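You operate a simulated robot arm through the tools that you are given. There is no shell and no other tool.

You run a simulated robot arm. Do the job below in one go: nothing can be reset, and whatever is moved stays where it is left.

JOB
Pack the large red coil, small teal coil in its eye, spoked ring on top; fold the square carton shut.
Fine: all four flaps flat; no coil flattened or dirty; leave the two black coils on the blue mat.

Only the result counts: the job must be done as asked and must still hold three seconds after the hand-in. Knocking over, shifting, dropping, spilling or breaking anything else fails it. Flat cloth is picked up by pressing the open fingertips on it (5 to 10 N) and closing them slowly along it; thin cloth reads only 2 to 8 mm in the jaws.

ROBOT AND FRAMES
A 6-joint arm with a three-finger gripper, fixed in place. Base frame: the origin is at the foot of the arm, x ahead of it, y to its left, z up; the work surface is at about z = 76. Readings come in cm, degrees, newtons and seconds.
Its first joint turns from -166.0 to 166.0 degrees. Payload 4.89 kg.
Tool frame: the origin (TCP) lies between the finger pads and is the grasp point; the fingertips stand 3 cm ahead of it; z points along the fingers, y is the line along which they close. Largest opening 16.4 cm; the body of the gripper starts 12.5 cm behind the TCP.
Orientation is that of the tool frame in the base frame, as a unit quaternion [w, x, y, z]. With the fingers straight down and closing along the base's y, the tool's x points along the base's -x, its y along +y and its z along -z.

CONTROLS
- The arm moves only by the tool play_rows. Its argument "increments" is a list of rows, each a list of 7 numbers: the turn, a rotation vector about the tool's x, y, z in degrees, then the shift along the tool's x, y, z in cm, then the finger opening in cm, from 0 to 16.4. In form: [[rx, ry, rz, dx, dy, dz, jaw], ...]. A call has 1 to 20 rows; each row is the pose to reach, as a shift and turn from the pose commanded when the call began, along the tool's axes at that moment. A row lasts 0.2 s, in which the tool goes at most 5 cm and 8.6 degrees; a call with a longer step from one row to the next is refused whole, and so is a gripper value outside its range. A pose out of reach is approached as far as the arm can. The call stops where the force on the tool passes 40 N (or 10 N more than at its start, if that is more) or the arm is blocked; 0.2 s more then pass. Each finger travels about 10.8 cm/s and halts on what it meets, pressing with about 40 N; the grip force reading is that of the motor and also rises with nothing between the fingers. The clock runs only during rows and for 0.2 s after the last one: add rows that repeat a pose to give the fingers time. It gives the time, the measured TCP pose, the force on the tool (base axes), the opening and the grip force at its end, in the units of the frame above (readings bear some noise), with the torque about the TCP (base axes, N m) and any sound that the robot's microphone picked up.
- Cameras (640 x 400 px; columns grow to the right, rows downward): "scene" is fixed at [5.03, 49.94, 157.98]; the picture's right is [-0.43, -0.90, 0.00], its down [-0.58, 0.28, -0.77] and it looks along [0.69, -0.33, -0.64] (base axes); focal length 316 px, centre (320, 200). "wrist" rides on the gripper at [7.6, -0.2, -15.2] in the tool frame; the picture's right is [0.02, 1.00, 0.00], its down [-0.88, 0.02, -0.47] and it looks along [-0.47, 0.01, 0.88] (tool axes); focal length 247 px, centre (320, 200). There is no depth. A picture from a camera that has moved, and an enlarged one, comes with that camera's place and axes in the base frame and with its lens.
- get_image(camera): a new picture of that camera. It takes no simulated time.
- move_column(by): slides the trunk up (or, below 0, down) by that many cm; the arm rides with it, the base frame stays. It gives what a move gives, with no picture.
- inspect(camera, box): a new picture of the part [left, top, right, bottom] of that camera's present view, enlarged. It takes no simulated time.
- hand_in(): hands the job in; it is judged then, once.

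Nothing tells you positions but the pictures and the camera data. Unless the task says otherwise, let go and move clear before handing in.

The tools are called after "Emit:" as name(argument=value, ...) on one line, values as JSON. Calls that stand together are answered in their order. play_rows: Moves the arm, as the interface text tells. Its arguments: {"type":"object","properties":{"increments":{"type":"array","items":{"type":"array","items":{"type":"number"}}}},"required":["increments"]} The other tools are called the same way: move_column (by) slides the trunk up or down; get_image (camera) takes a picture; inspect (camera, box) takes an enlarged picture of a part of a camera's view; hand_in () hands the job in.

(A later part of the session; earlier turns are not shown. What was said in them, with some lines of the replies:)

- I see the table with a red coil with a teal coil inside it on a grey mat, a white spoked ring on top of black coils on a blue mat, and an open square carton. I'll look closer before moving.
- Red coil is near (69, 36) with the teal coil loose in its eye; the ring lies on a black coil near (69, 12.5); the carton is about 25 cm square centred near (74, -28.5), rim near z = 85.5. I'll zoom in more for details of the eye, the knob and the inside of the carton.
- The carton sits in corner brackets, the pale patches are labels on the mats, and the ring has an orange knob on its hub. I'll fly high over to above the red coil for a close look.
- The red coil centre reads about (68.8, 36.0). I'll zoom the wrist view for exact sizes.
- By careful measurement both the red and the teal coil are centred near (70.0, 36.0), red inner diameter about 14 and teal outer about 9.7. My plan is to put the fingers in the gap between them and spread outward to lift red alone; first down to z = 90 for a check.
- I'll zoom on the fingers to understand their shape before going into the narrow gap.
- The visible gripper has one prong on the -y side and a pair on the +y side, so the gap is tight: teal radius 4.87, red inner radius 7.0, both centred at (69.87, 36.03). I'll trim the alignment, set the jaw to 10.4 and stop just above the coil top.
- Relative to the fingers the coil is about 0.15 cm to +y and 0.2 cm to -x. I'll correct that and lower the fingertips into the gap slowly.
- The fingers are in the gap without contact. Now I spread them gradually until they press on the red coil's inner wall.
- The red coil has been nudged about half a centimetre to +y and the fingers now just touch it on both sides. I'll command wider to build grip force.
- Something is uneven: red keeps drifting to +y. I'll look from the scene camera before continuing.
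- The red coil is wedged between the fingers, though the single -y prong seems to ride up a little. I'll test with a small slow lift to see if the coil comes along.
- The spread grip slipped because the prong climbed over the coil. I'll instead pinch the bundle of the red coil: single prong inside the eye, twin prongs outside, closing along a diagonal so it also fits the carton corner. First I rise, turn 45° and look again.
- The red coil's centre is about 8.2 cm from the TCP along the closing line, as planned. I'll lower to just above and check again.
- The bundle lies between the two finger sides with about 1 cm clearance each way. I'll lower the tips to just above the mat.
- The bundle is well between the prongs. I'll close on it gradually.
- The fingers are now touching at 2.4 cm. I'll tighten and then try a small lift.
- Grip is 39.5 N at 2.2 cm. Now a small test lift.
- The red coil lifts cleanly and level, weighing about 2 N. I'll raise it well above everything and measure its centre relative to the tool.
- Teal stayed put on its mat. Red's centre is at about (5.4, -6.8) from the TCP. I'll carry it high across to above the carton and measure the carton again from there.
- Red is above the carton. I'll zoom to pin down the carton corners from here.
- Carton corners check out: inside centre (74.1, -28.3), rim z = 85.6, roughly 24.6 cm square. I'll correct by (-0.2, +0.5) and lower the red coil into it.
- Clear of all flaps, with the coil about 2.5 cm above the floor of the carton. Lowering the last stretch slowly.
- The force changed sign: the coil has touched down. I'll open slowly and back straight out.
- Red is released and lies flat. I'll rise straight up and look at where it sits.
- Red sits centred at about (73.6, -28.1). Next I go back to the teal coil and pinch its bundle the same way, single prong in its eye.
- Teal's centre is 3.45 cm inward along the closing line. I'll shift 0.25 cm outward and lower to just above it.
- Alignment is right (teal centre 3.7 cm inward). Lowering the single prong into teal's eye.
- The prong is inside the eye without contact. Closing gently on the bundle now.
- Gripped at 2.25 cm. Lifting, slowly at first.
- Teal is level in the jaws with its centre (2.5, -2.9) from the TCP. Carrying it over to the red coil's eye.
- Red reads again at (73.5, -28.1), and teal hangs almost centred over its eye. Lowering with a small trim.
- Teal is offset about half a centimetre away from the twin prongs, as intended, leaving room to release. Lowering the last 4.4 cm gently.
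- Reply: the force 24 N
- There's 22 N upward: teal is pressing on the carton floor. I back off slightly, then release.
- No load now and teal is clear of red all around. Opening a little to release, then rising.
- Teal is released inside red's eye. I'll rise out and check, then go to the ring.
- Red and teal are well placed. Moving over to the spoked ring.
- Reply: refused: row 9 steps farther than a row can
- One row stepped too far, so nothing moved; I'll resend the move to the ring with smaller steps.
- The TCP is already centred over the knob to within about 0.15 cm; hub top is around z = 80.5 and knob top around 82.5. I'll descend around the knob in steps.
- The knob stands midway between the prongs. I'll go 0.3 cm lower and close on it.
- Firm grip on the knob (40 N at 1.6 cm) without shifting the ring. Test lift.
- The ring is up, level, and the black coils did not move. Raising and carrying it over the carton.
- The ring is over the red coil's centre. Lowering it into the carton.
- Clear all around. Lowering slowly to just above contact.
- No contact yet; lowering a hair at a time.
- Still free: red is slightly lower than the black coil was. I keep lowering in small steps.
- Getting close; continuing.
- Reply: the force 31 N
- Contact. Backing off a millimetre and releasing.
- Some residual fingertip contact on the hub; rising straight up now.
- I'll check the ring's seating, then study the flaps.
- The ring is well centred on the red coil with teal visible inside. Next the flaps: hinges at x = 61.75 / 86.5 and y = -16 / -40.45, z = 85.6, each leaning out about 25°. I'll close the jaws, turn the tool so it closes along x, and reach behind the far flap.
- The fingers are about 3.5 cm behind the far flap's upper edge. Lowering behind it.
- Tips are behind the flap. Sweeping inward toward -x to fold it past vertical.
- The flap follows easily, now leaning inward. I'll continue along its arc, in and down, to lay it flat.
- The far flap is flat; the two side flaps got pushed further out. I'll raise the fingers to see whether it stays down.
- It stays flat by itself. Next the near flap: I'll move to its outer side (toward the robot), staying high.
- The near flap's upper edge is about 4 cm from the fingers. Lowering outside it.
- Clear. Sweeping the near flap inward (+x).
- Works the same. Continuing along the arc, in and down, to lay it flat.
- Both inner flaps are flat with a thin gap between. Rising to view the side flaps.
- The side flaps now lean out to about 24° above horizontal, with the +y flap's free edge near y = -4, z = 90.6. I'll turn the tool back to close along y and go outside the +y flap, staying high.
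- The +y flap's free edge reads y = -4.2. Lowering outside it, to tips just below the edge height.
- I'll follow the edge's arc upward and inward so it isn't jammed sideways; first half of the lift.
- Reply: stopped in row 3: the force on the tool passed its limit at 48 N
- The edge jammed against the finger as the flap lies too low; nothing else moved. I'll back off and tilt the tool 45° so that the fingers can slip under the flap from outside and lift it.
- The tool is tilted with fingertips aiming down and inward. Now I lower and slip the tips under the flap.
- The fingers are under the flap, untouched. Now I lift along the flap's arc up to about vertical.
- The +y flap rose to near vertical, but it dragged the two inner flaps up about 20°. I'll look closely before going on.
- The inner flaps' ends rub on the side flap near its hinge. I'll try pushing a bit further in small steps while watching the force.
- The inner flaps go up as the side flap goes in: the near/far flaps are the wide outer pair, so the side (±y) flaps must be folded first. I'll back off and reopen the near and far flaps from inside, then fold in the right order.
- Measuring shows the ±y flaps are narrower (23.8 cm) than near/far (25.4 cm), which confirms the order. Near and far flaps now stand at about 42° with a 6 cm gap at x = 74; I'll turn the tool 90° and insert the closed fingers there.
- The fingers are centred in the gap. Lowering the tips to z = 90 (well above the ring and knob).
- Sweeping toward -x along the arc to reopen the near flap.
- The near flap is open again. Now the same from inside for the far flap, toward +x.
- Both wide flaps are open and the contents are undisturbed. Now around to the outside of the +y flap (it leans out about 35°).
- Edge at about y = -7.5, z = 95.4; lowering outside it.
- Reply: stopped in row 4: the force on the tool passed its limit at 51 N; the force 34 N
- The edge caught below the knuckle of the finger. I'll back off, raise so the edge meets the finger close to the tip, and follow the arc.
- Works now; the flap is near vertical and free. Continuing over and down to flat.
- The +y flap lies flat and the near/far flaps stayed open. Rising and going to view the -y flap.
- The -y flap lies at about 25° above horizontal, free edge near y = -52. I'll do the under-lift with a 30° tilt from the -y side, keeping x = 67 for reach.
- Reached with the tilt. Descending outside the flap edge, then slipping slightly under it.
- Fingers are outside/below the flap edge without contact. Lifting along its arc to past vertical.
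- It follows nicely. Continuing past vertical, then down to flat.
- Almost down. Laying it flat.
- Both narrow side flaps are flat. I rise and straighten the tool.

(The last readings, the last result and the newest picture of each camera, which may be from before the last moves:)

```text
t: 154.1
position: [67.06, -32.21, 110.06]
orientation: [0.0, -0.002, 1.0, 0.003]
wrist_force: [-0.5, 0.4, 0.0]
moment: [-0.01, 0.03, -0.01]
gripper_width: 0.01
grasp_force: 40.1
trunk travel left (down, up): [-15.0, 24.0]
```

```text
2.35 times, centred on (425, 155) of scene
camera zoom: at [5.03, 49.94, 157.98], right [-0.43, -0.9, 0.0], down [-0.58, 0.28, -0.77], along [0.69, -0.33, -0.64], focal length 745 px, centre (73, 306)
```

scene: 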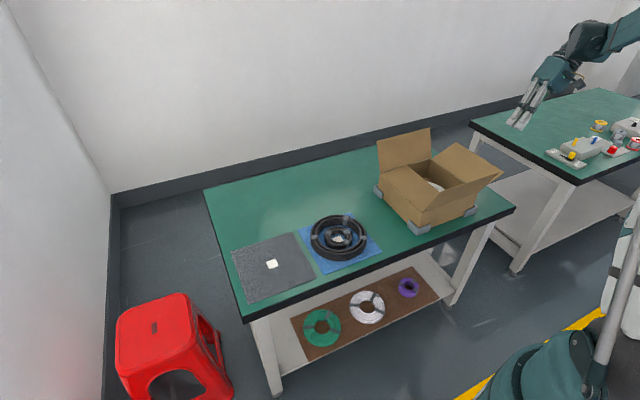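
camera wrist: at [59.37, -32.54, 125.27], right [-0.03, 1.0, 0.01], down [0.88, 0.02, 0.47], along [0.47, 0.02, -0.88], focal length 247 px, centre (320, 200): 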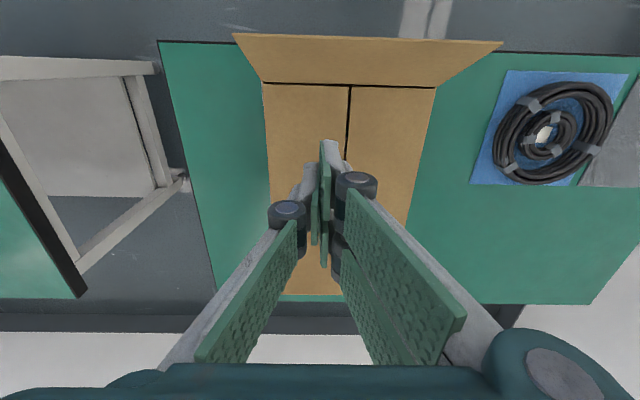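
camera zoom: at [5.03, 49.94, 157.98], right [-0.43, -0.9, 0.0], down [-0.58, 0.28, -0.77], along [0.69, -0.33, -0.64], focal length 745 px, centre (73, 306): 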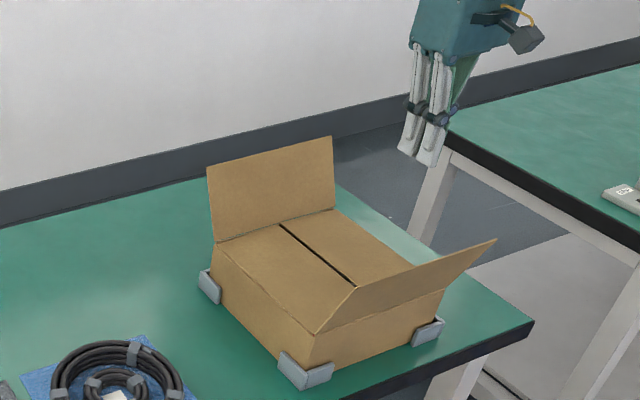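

Excellent: both inner flaps flat with just the seam. Now over to the outside of the far flap again, as before.

Emit:
play_rows(increments=[[0, 0, -8, -2.5, 0.8, 0, 0], [0, 0, -16, -5, 1.6, 0, 0], [0, 0, -24, -7.5, 2.5, 0, 0], [0, 0, -32, -10, 3.3, 0, 0], [0, 0, -40, -12.5, 4.2, 0, 0], [0, 0, -48, -15, 5, 0, 0], [0, 0, -56, -17.5, 5.9, 0, 0], [0, 0, -64, -20, 6.7, 0, 0], [0, 0, -72, -22.5, 7.5, 0, 0], [0, 0, -80, -25, 8.4, 0, 0], [0, 0, -88, -27, 9.2, 0, 0], [0, 0, -90, -27.5, 9.2, 0, 0], [0, 0, -90, -27.5, 9.2, 0, 0], [0, 0, -90, -27.5, 9.2, 0, 0]])

Emit:
get_image(camera="wrist")

```text
t: 157.1
position: [94.48, -22.78, 110.09]
orientation: [-0.003, 0.709, -0.705, -0.002]
wrist_force: [-0.3, -0.1, -0.3]
moment: [0.01, 0.01, 0.02]
gripper_width: 0.0
grasp_force: 40.1
trunk travel left (down, up): [-15.0, 24.0]
```

```text
taken
camera wrist: at [94.68, -30.52, 125.18], right [-1.0, -0.03, 0.0], down [-0.02, 0.88, 0.48], along [-0.01, 0.48, -0.88], focal length 247 px, centre (320, 200)
```

wrist: 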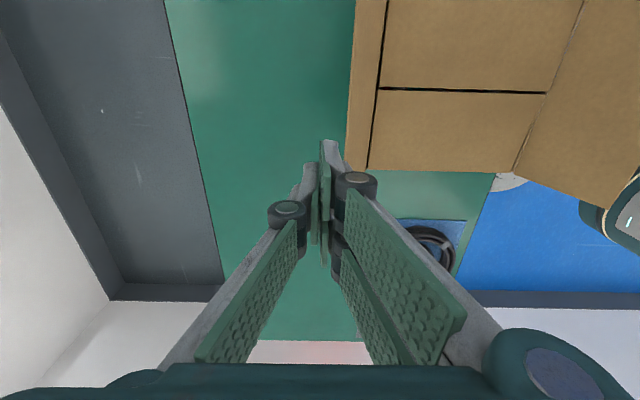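

Same clearance as the first time. Lowering behind the far flap and sweeping it in.

Emit:
play_rows(increments=[[0, 0, 0, 0, -0.3, 3, 0], [0, 0, 0, 0, -0.3, 6, 0], [0, 0, 0, 0, -0.3, 9, 0], [0, 0, 0, 0, -0.3, 11.5, 0], [0, 0, 0, 0, -0.3, 12.8, 0], [0, 0, 0, 0, -0.3, 12.8, 0]])

Emit:
play_rows(increments=[[0, 0, 0, 0, 1, 0, 0], [0, 0, 0, 0, 2, 0, 0], [0, 0, 0, 0, 3, 0, 0], [0, 0, 0, 0, 4, 0, 0], [0, 0, 0, 0, 5, 0, 0], [0, 0, 0, 0, 6, 0, 0], [0, 0, 0, 0, 7, 0, 0], [0, 0, 0, 0, 8, 0, 0], [0, 0, 0, 0, 9, 0.3, 0], [0, 0, 0, 0, 10.2, 0.8, 0]])

Emit:
inspect(camera="scene", box=[345, 70, 505, 240])

Emit:
get_image(camera="wrist")

```text
t: 158.5
position: [94.7, -22.89, 97.41]
orientation: [-0.002, 0.709, -0.705, -0.002]
wrist_force: [0.2, -0.3, -0.9]
moment: [0.05, 0.03, -0.01]
gripper_width: 0.01
grasp_force: 40.4
trunk travel left (down, up): [-15.0, 24.0]
```

```text
t: 160.7
position: [84.67, -22.75, 96.62]
orientation: [-0.002, 0.709, -0.705, -0.003]
wrist_force: [-0.4, 0.0, -0.5]
moment: [0.01, 0.01, 0.0]
gripper_width: 0.0
grasp_force: 40.7
trunk travel left (down, up): [-15.0, 24.0]
```

```text
2.35 times, centred on (425, 155) of scene
camera zoom: at [5.03, 49.94, 157.98], right [-0.43, -0.9, 0.0], down [-0.58, 0.28, -0.77], along [0.69, -0.33, -0.64], focal length 745 px, centre (73, 306)
```

zoom: 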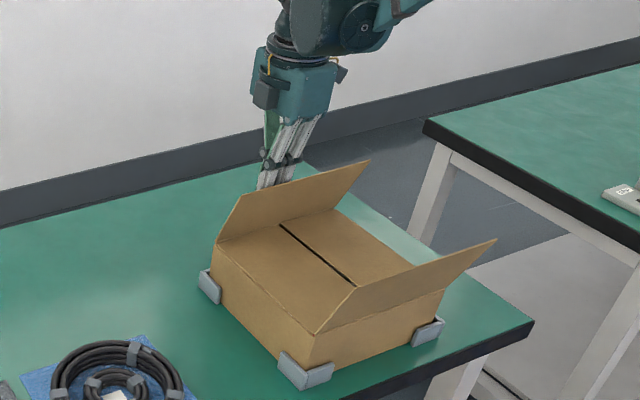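

```text
taken
camera wrist: at [84.81, -30.64, 111.75], right [-1.0, -0.03, 0.0], down [-0.02, 0.88, 0.48], along [-0.01, 0.48, -0.88], focal length 247 px, centre (320, 200)
```

wrist: 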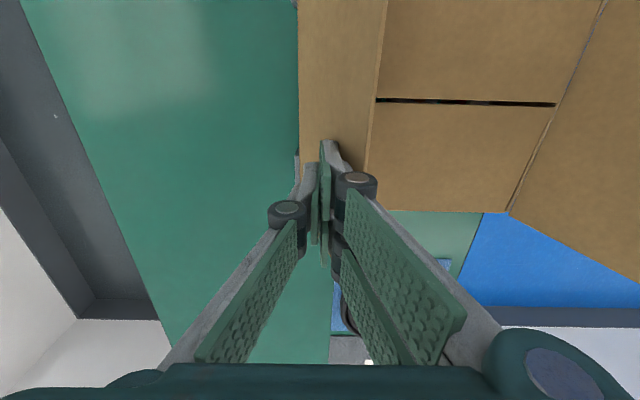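

The side flaps stay flat this time. Continuing the far flap down its arc.

Emit:
play_rows(increments=[[0, 0, 0, 0, 0.8, 0, 0], [0, 0, 0, 0, 1.6, 0.1, 0], [0, 0, 0, 0, 2.6, 0.7, 0], [0, 0, 0, 0, 3.5, 1.5, 0], [0, 0, 0, 0, 4.2, 2.4, 0], [0, 0, 0, 0, 4.9, 3.4, 0], [0, 0, 0, 0, 5.4, 4.4, 0], [0, 0, 0, 0, 5.8, 5.6, 0], [0, 0, 0, 0, 6, 6.5, 0], [0, 0, 0, 0, 6.1, 7.1, 0], [0, 0, 0, 0, 6.1, 7.4, 0], [0, 0, 0, 0, 6.1, 7.4, 0]])

Emit:
inspect(camera="scene", box=[345, 70, 505, 240])

Emit:
get_image(camera="wrist")

```text
t: 163.3
position: [78.65, -22.82, 89.15]
orientation: [-0.002, 0.709, -0.705, -0.002]
wrist_force: [-0.2, 0.2, 0.0]
moment: [0.02, 0.02, 0.01]
gripper_width: 0.0
grasp_force: 39.9
trunk travel left (down, up): [-15.0, 24.0]
```

```text
2.35 times, centred on (425, 155) of scene
camera zoom: at [5.03, 49.94, 157.98], right [-0.43, -0.9, 0.0], down [-0.58, 0.28, -0.77], along [0.69, -0.33, -0.64], focal length 745 px, centre (73, 306)
```

zoom: 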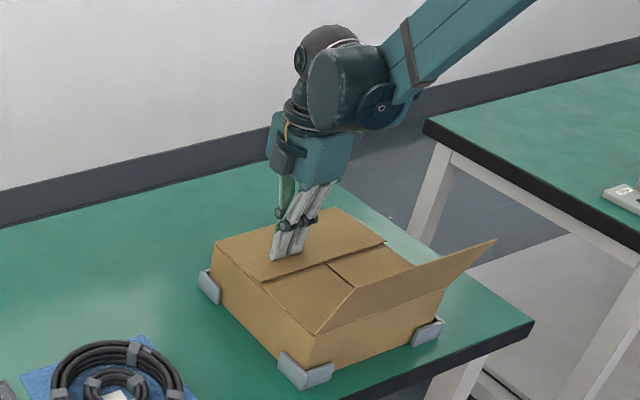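

```text
taken
camera wrist: at [78.76, -30.58, 104.25], right [-1.0, -0.03, 0.0], down [-0.02, 0.88, 0.48], along [-0.01, 0.48, -0.88], focal length 247 px, centre (320, 200)
```

wrist: 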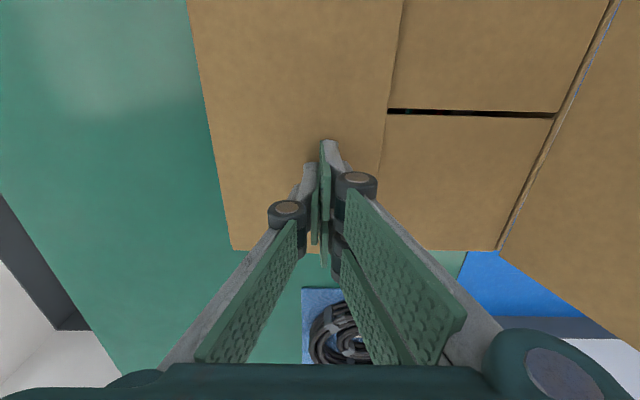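

Far flap is down; I'll press it gently to be fully flat.

Emit:
play_rows(increments=[[0, 0, 0, 0, 0, 0.1, 0], [0, 0, 0, 0, 0, 0.2, 0], [0, 0, 0, 0, 0, 0.2, 0]])

Emit:
inspect(camera="scene", box=[385, 150, 485, 220])

```text
t: 164.1
position: [78.6, -22.61, 88.99]
orientation: [-0.002, 0.709, -0.705, -0.002]
wrist_force: [-0.1, -0.2, 0.8]
moment: [0.02, 0.02, -0.01]
gripper_width: 0.0
grasp_force: 39.5
trunk travel left (down, up): [-15.0, 24.0]
```

```text
5.71 times, centred on (435, 185) of scene
camera zoom: at [5.03, 49.94, 157.98], right [-0.43, -0.9, 0.0], down [-0.58, 0.28, -0.77], along [0.69, -0.33, -0.64], focal length 1808 px, centre (-337, 286)
```

zoom: 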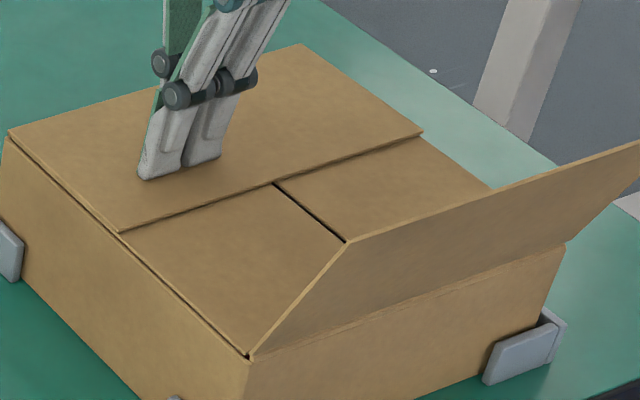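

Emit:
play_rows(increments=[[0, 0, 0, 0, 0, 0.1, 0], [0, 0, 0, 0, 0, 0.2, 0], [0, 0, 0, 0, 0, 0.2, 0]])

Emit:
inspect(camera="scene", box=[385, 150, 485, 220])

```text
t: 164.9
position: [78.48, -22.75, 88.7]
orientation: [-0.003, 0.708, -0.706, -0.001]
wrist_force: [11.1, -2.5, 29.6]
moment: [-0.54, -0.27, 0.17]
gripper_width: 0.59
grasp_force: 40.8
trunk travel left (down, up): [-15.0, 24.0]
```

```text
5.71 times, centred on (435, 185) of scene
camera zoom: at [5.03, 49.94, 157.98], right [-0.43, -0.9, 0.0], down [-0.58, 0.28, -0.77], along [0.69, -0.33, -0.64], focal length 1808 px, centre (-337, 286)
```

zoom: 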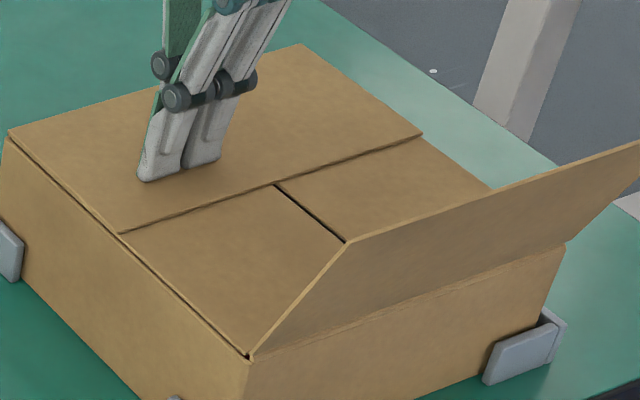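

It's firmly flat. Rising and moving to the near flap's outer side.

Emit:
play_rows(increments=[[0, 0, 0, 0, 0, -0.5, 0], [0, 0, 0, 0, 0, -2.5, 0], [0, 0, 0, 0, 0, -6, 0], [0, 0, 0, 0, 0, -10, 0], [0, 0, 0, 0, 0, -14, 0], [0, 0, 0, 0, 0, -18.5, 0], [0, 0, 0, 0.8, 3, -18.5, 0], [0, 0, 0, 1.6, 7.2, -18.5, 0], [0, 0, 0, 2.4, 11.4, -18.5, 0], [0, 0, 0, 3.2, 15.6, -18.5, 0], [0, 0, 0, 4, 19.8, -18.5, 0], [0, 0, 0, 4.6, 23.4, -18.5, 0], [0, 0, 0, 5, 25.9, -18.5, 0], [0, 0, 0, 5, 25.9, -18.5, 0], [0, 0, 0, 5, 25.9, -18.5, 0]])

Emit:
get_image(camera="wrist")

Emit:
inspect(camera="scene", box=[365, 90, 505, 240])

```text
t: 168.1
position: [52.81, -27.92, 107.22]
orientation: [-0.002, 0.709, -0.705, -0.002]
wrist_force: [-0.2, -0.7, 0.7]
moment: [-0.01, -0.1, -0.01]
gripper_width: 0.0
grasp_force: 39.9
trunk travel left (down, up): [-15.0, 24.0]
```

```text
taken
camera wrist: at [53.0, -35.65, 122.39], right [-1.0, -0.03, 0.0], down [-0.02, 0.88, 0.48], along [-0.01, 0.48, -0.88], focal length 247 px, centre (320, 200)
```

wrist: 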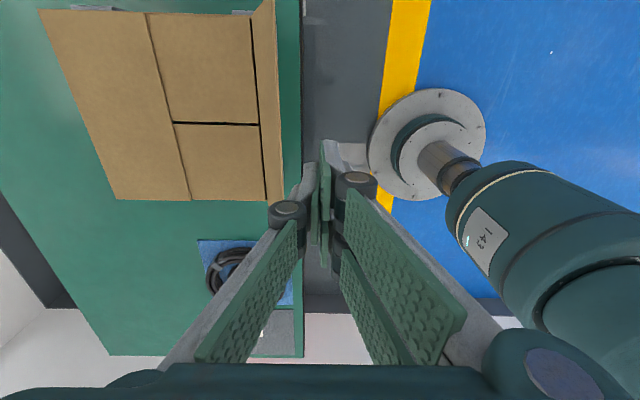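

```text
2.67 times, centred on (435, 165) of scene
camera zoom: at [5.03, 49.94, 157.98], right [-0.43, -0.9, 0.0], down [-0.58, 0.28, -0.77], along [0.69, -0.33, -0.64], focal length 844 px, centre (13, 293)
```

zoom: 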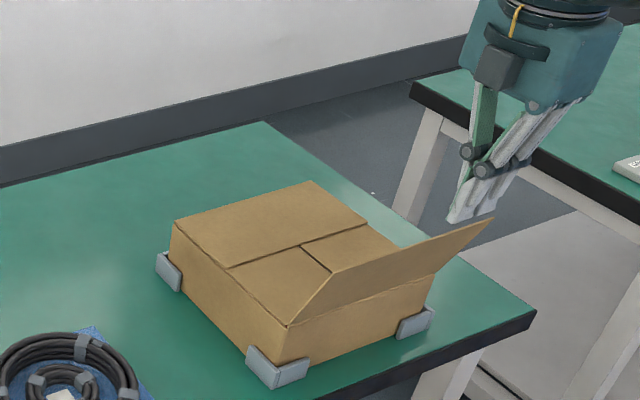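

Same geometry as before. Lowering outside the near flap and sweeping it in.

Emit:
play_rows(increments=[[0, 0, 0, 0, 0, 3, 0], [0, 0, 0, 0, 0, 6, 0], [0, 0, 0, 0, 0, 8.5, 0], [0, 0, 0, 0, 0, 10, 0], [0, 0, 0, 0, 0, 10, 0]])

Emit:
play_rows(increments=[[0, 0, 0, 0, -1, 0, 0], [0, 0, 0, 0, -2, 0, 0], [0, 0, 0, 0, -3, 0, 0], [0, 0, 0, 0, -4, 0, 0], [0, 0, 0, 0, -5, 0, 0], [0, 0, 0, 0, -6, 0, 0], [0, 0, 0, 0, -7, 0, 0], [0, 0, 0, 0, -8, 0, 0], [0, 0, 0, 0, -9, 0, 0], [0, 0, 0, 0, -10, 0.4, 0], [0, 0, 0, 0, -10.8, 0.7, 0]])

Emit:
inspect(camera="scene", box=[365, 90, 505, 240])

```text
t: 169.3
position: [52.65, -27.66, 97.28]
orientation: [-0.003, 0.709, -0.705, -0.002]
wrist_force: [-0.2, 0.1, 0.1]
moment: [0.06, 0.02, -0.01]
gripper_width: 0.01
grasp_force: 40.3
trunk travel left (down, up): [-15.0, 24.0]
```

```text
t: 171.7
position: [63.39, -27.99, 96.21]
orientation: [-0.003, 0.709, -0.705, -0.003]
wrist_force: [-0.3, 0.4, 0.1]
moment: [-0.01, -0.08, 0.01]
gripper_width: 0.01
grasp_force: 40.0
trunk travel left (down, up): [-15.0, 24.0]
```

```text
2.67 times, centred on (435, 165) of scene
camera zoom: at [5.03, 49.94, 157.98], right [-0.43, -0.9, 0.0], down [-0.58, 0.28, -0.77], along [0.69, -0.33, -0.64], focal length 844 px, centre (13, 293)
```

zoom: 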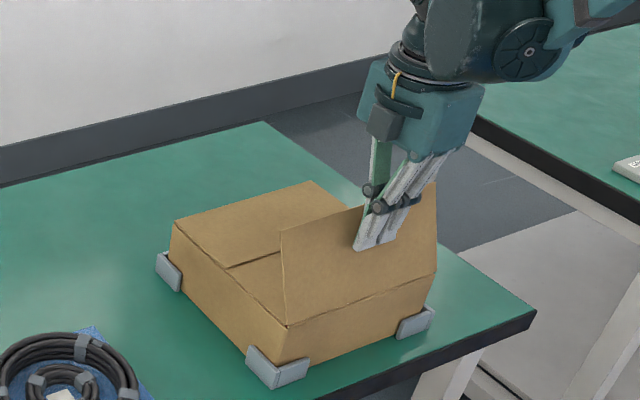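

Continuing the near flap down its arc.

Emit:
play_rows(increments=[[0, 0, 0, 0, -0.8, 0, 0], [0, 0, 0, 0, -1.6, 0.1, 0], [0, 0, 0, 0, -2.6, 0.7, 0], [0, 0, 0, 0, -3.5, 1.5, 0], [0, 0, 0, 0, -4.2, 2.4, 0], [0, 0, 0, 0, -4.9, 3.4, 0], [0, 0, 0, 0, -5.4, 4.4, 0], [0, 0, 0, 0, -5.8, 5.6, 0], [0, 0, 0, 0, -6, 6.5, 0], [0, 0, 0, 0, -6.1, 7.1, 0], [0, 0, 0, 0, -6.1, 7.4, 0], [0, 0, 0, 0, -6.1, 7.4, 0]])

Emit:
inspect(camera="scene", box=[365, 90, 505, 240])

Emit:
get_image(camera="wrist")

```text
t: 174.3
position: [69.62, -27.76, 89.16]
orientation: [-0.003, 0.709, -0.705, -0.002]
wrist_force: [0.7, -0.7, 0.3]
moment: [0.03, -0.01, 0.01]
gripper_width: 0.0
grasp_force: 39.8
trunk travel left (down, up): [-15.0, 24.0]
```

```text
2.67 times, centred on (435, 165) of scene
camera zoom: at [5.03, 49.94, 157.98], right [-0.43, -0.9, 0.0], down [-0.58, 0.28, -0.77], along [0.69, -0.33, -0.64], focal length 844 px, centre (13, 293)
```

zoom: 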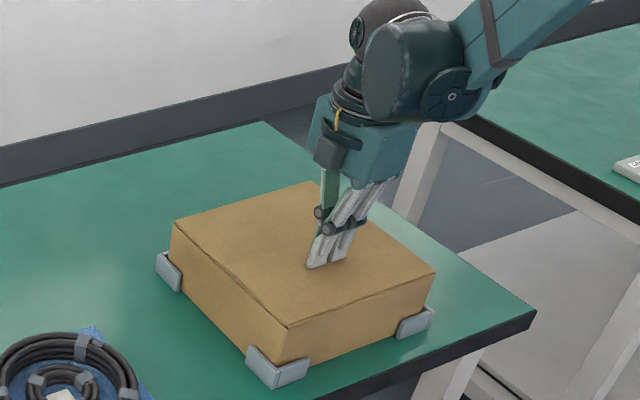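

```text
taken
camera wrist: at [69.7, -35.58, 104.27], right [-1.0, -0.03, 0.0], down [-0.02, 0.88, 0.48], along [-0.01, 0.48, -0.88], focal length 247 px, centre (320, 200)
```

wrist: 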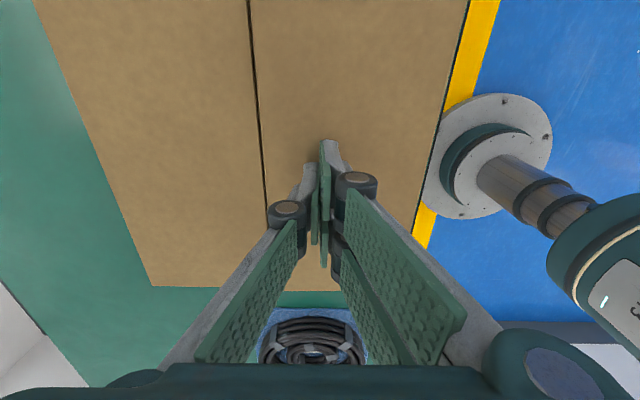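

The carton is closed. I'll press the near flap gently flat, then rise and check.

Emit:
play_rows(increments=[[0, 0, 0, 0, 0, 0.1, 0], [0, 0, 0, 0, 0, 0.2, 0], [0, 0, 0, 0, 0, 0.28, 0], [0, 0, 0, 0, 0, 0.28, 0]])

```text
t: 175.3
position: [69.52, -27.78, 88.72]
orientation: [-0.003, 0.709, -0.705, -0.003]
wrist_force: [0.3, 0.6, 0.1]
moment: [-0.01, -0.01, 0.03]
gripper_width: 0.0
grasp_force: 40.0
trunk travel left (down, up): [-15.0, 24.0]
```

Emit:
play_rows(increments=[[0, 0, 0, 0, 0, 0.1, 0], [0, 0, 0, 0, 0, 0.2, 0], [0, 0, 0, 0, 0, 0.2, 0]])

Emit:
play_rows(increments=[[0, 0, 0, 0, 0, -0.5, 0], [0, 0, 0, 0, 0, -3, 0], [0, 0, 0, 0, 0, -7, 0], [0, 0, 0, 0, 0, -11, 0], [0, 0, 0, 0, 0, -15, 0], [0, 0, 0, 0, 0, -19, 0], [0, 0, 0, 0, 0, -23, 0], [0, 0, 0, 0, 0, -23, 0]])

Emit:
get_image(camera="wrist")

Emit:
inspect(camera="scene", box=[365, 130, 505, 240])

Emit:
get_image(camera="scene")

```text
t: 176.1
position: [69.42, -27.9, 88.8]
orientation: [-0.002, 0.709, -0.705, -0.002]
wrist_force: [-5.2, -6.1, 36.4]
moment: [-0.67, 0.18, -0.09]
gripper_width: 0.59
grasp_force: 39.7
trunk travel left (down, up): [-15.0, 24.0]
```

```text
t: 177.9
position: [69.81, -28.0, 111.56]
orientation: [-0.002, 0.71, -0.705, -0.002]
wrist_force: [0.2, 0.0, -0.3]
moment: [-0.06, -0.04, 0.0]
gripper_width: 0.01
grasp_force: 40.4
trunk travel left (down, up): [-15.0, 24.0]
```

```text
taken
camera wrist: at [69.87, -35.79, 126.58], right [-1.0, -0.03, 0.0], down [-0.02, 0.88, 0.48], along [-0.01, 0.48, -0.88], focal length 247 px, centre (320, 200)
```

wrist: 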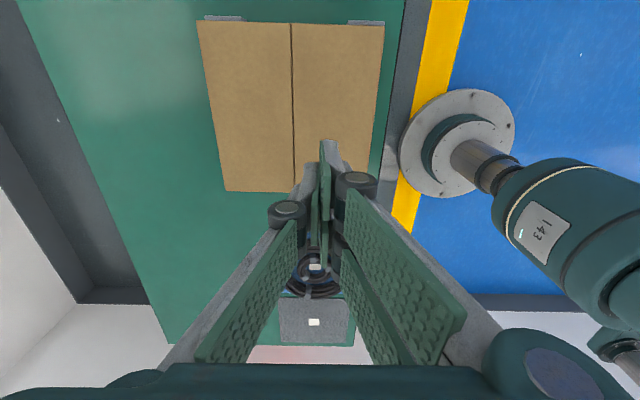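

```text
3.64 times, centred on (435, 185) of scene
camera zoom: at [5.03, 49.94, 157.98], right [-0.43, -0.9, 0.0], down [-0.58, 0.28, -0.77], along [0.69, -0.33, -0.64], focal length 1151 px, centre (-98, 254)
```

zoom: 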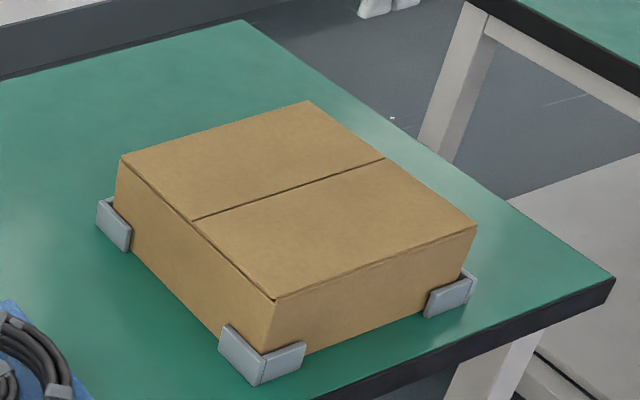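

```text
taken
```

scene: 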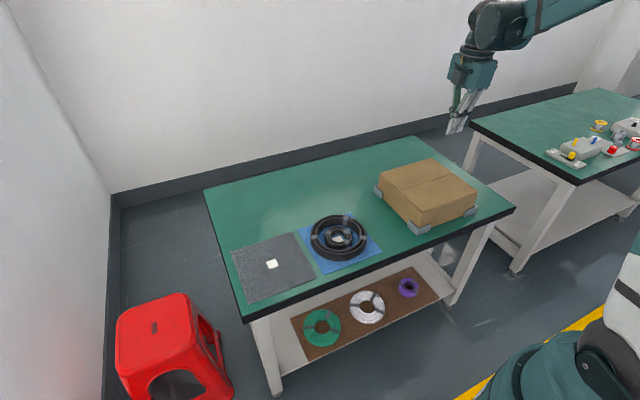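

The carton is shut, all four flaps flat, everything else in place. I'll wait two seconds and recheck for any spring-back and the black coils.

Emit:
play_rows(increments=[[0, 0, 0, 0, 0, -1, 1], [0, 0, 0, 0, 0, -2, 1], [0, 0, 0, 0, 0, -2, 1], [0, 0, 0, 0, 0, -2, 1], [0, 0, 0, 0, 0, -2, 1], [0, 0, 0, 0, 0, -2, 1], [0, 0, 0, 0, 0, -2, 1], [0, 0, 0, 0, 0, -2, 1], [0, 0, 0, 0, 0, -2, 1], [0, 0, 0, 0, 0, -2, 1], [0, 0, 0, 0, 0, -2, 1], [0, 0, 0, 0, 0, -2, 1], [0, 0, 0, 0, 0, -2, 1], [0, 0, 0, 0, 0, -2, 1], [0, 0, 0, 0, 0, -2, 1]])

Emit:
inspect(camera="scene", box=[370, 140, 490, 240])

Emit:
inspect(camera="scene", box=[290, 190, 390, 270])

```text
t: 181.1
position: [69.8, -27.98, 113.48]
orientation: [-0.003, 0.709, -0.705, -0.003]
wrist_force: [-0.4, -0.2, -0.6]
moment: [0.03, 0.01, 0.01]
gripper_width: 1.0
grasp_force: 0.1
trunk travel left (down, up): [-15.0, 24.0]
```

```text
4.00 times, centred on (430, 190) of scene
camera zoom: at [5.03, 49.94, 157.98], right [-0.43, -0.9, 0.0], down [-0.58, 0.28, -0.77], along [0.69, -0.33, -0.64], focal length 1266 px, centre (-120, 240)
```

zoom: 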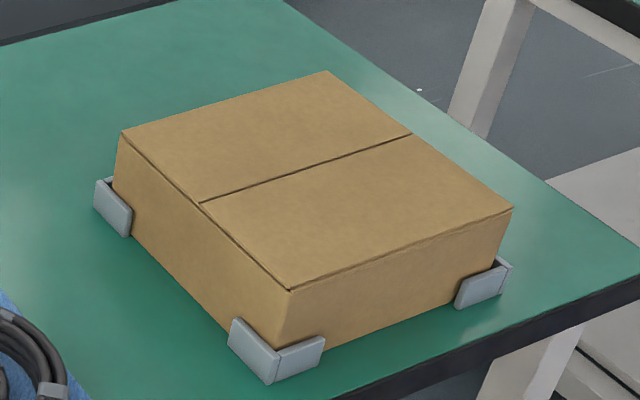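

```text
5.00 times, centred on (340, 230) of scene
camera zoom: at [5.03, 49.94, 157.98], right [-0.43, -0.9, 0.0], down [-0.58, 0.28, -0.77], along [0.69, -0.33, -0.64], focal length 1582 px, centre (220, 50)
```

zoom: 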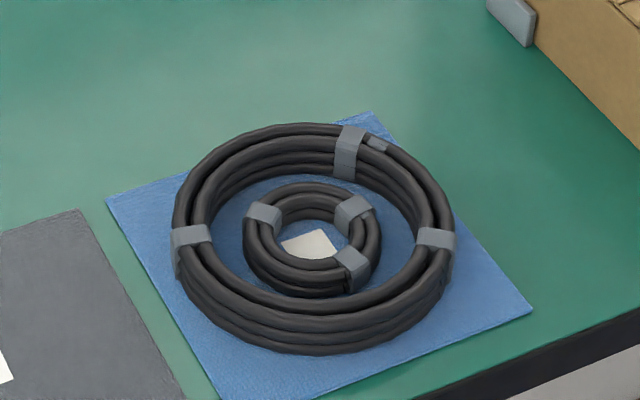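

The lid has stayed flat for more than three seconds, both black coils lie on the blue mat as before, and the arm is clear of everything. I'm handing in.

Emit:
hand_in()

```text
The job is handed in.
```

The job is handed in. The red coil is in the carton with the teal coil in its eye and the spoked ring on top, and all four flaps are folded flat. I watched the lid for about three seconds before handing in and it did not spring back. The two black coils are still on the blue mat.

Some things happened along the way that could matter if a coil is judged flattened or something moved:

- **Red coil:** my first grip, spreading the fingers inside its eye, slipped and nudged it about 1 cm on its mat. I then gripped it across the wire bundle at about 40 N and it lifted cleanly.
- **Teal coil:** I gripped it the same way at about 40 N. Setting it down briefly pressed it on the carton floor at about 22 N.
- **Ring:** it touched down on the red coil at about 29 N before I backed off.
- **Flap order:** I first folded the near and far flaps, which turned out to be the wider outer pair. I reopened them from inside and folded the two side flaps first. The contents looked unmoved afterwards.
- **Side flap:** it caught on the fingers twice while I was lifting it, with peaks of about 50 N. The carton stayed in its corner brackets.

I did not see any coil deformed in the pictures, but I could not see inside once the carton was shut.
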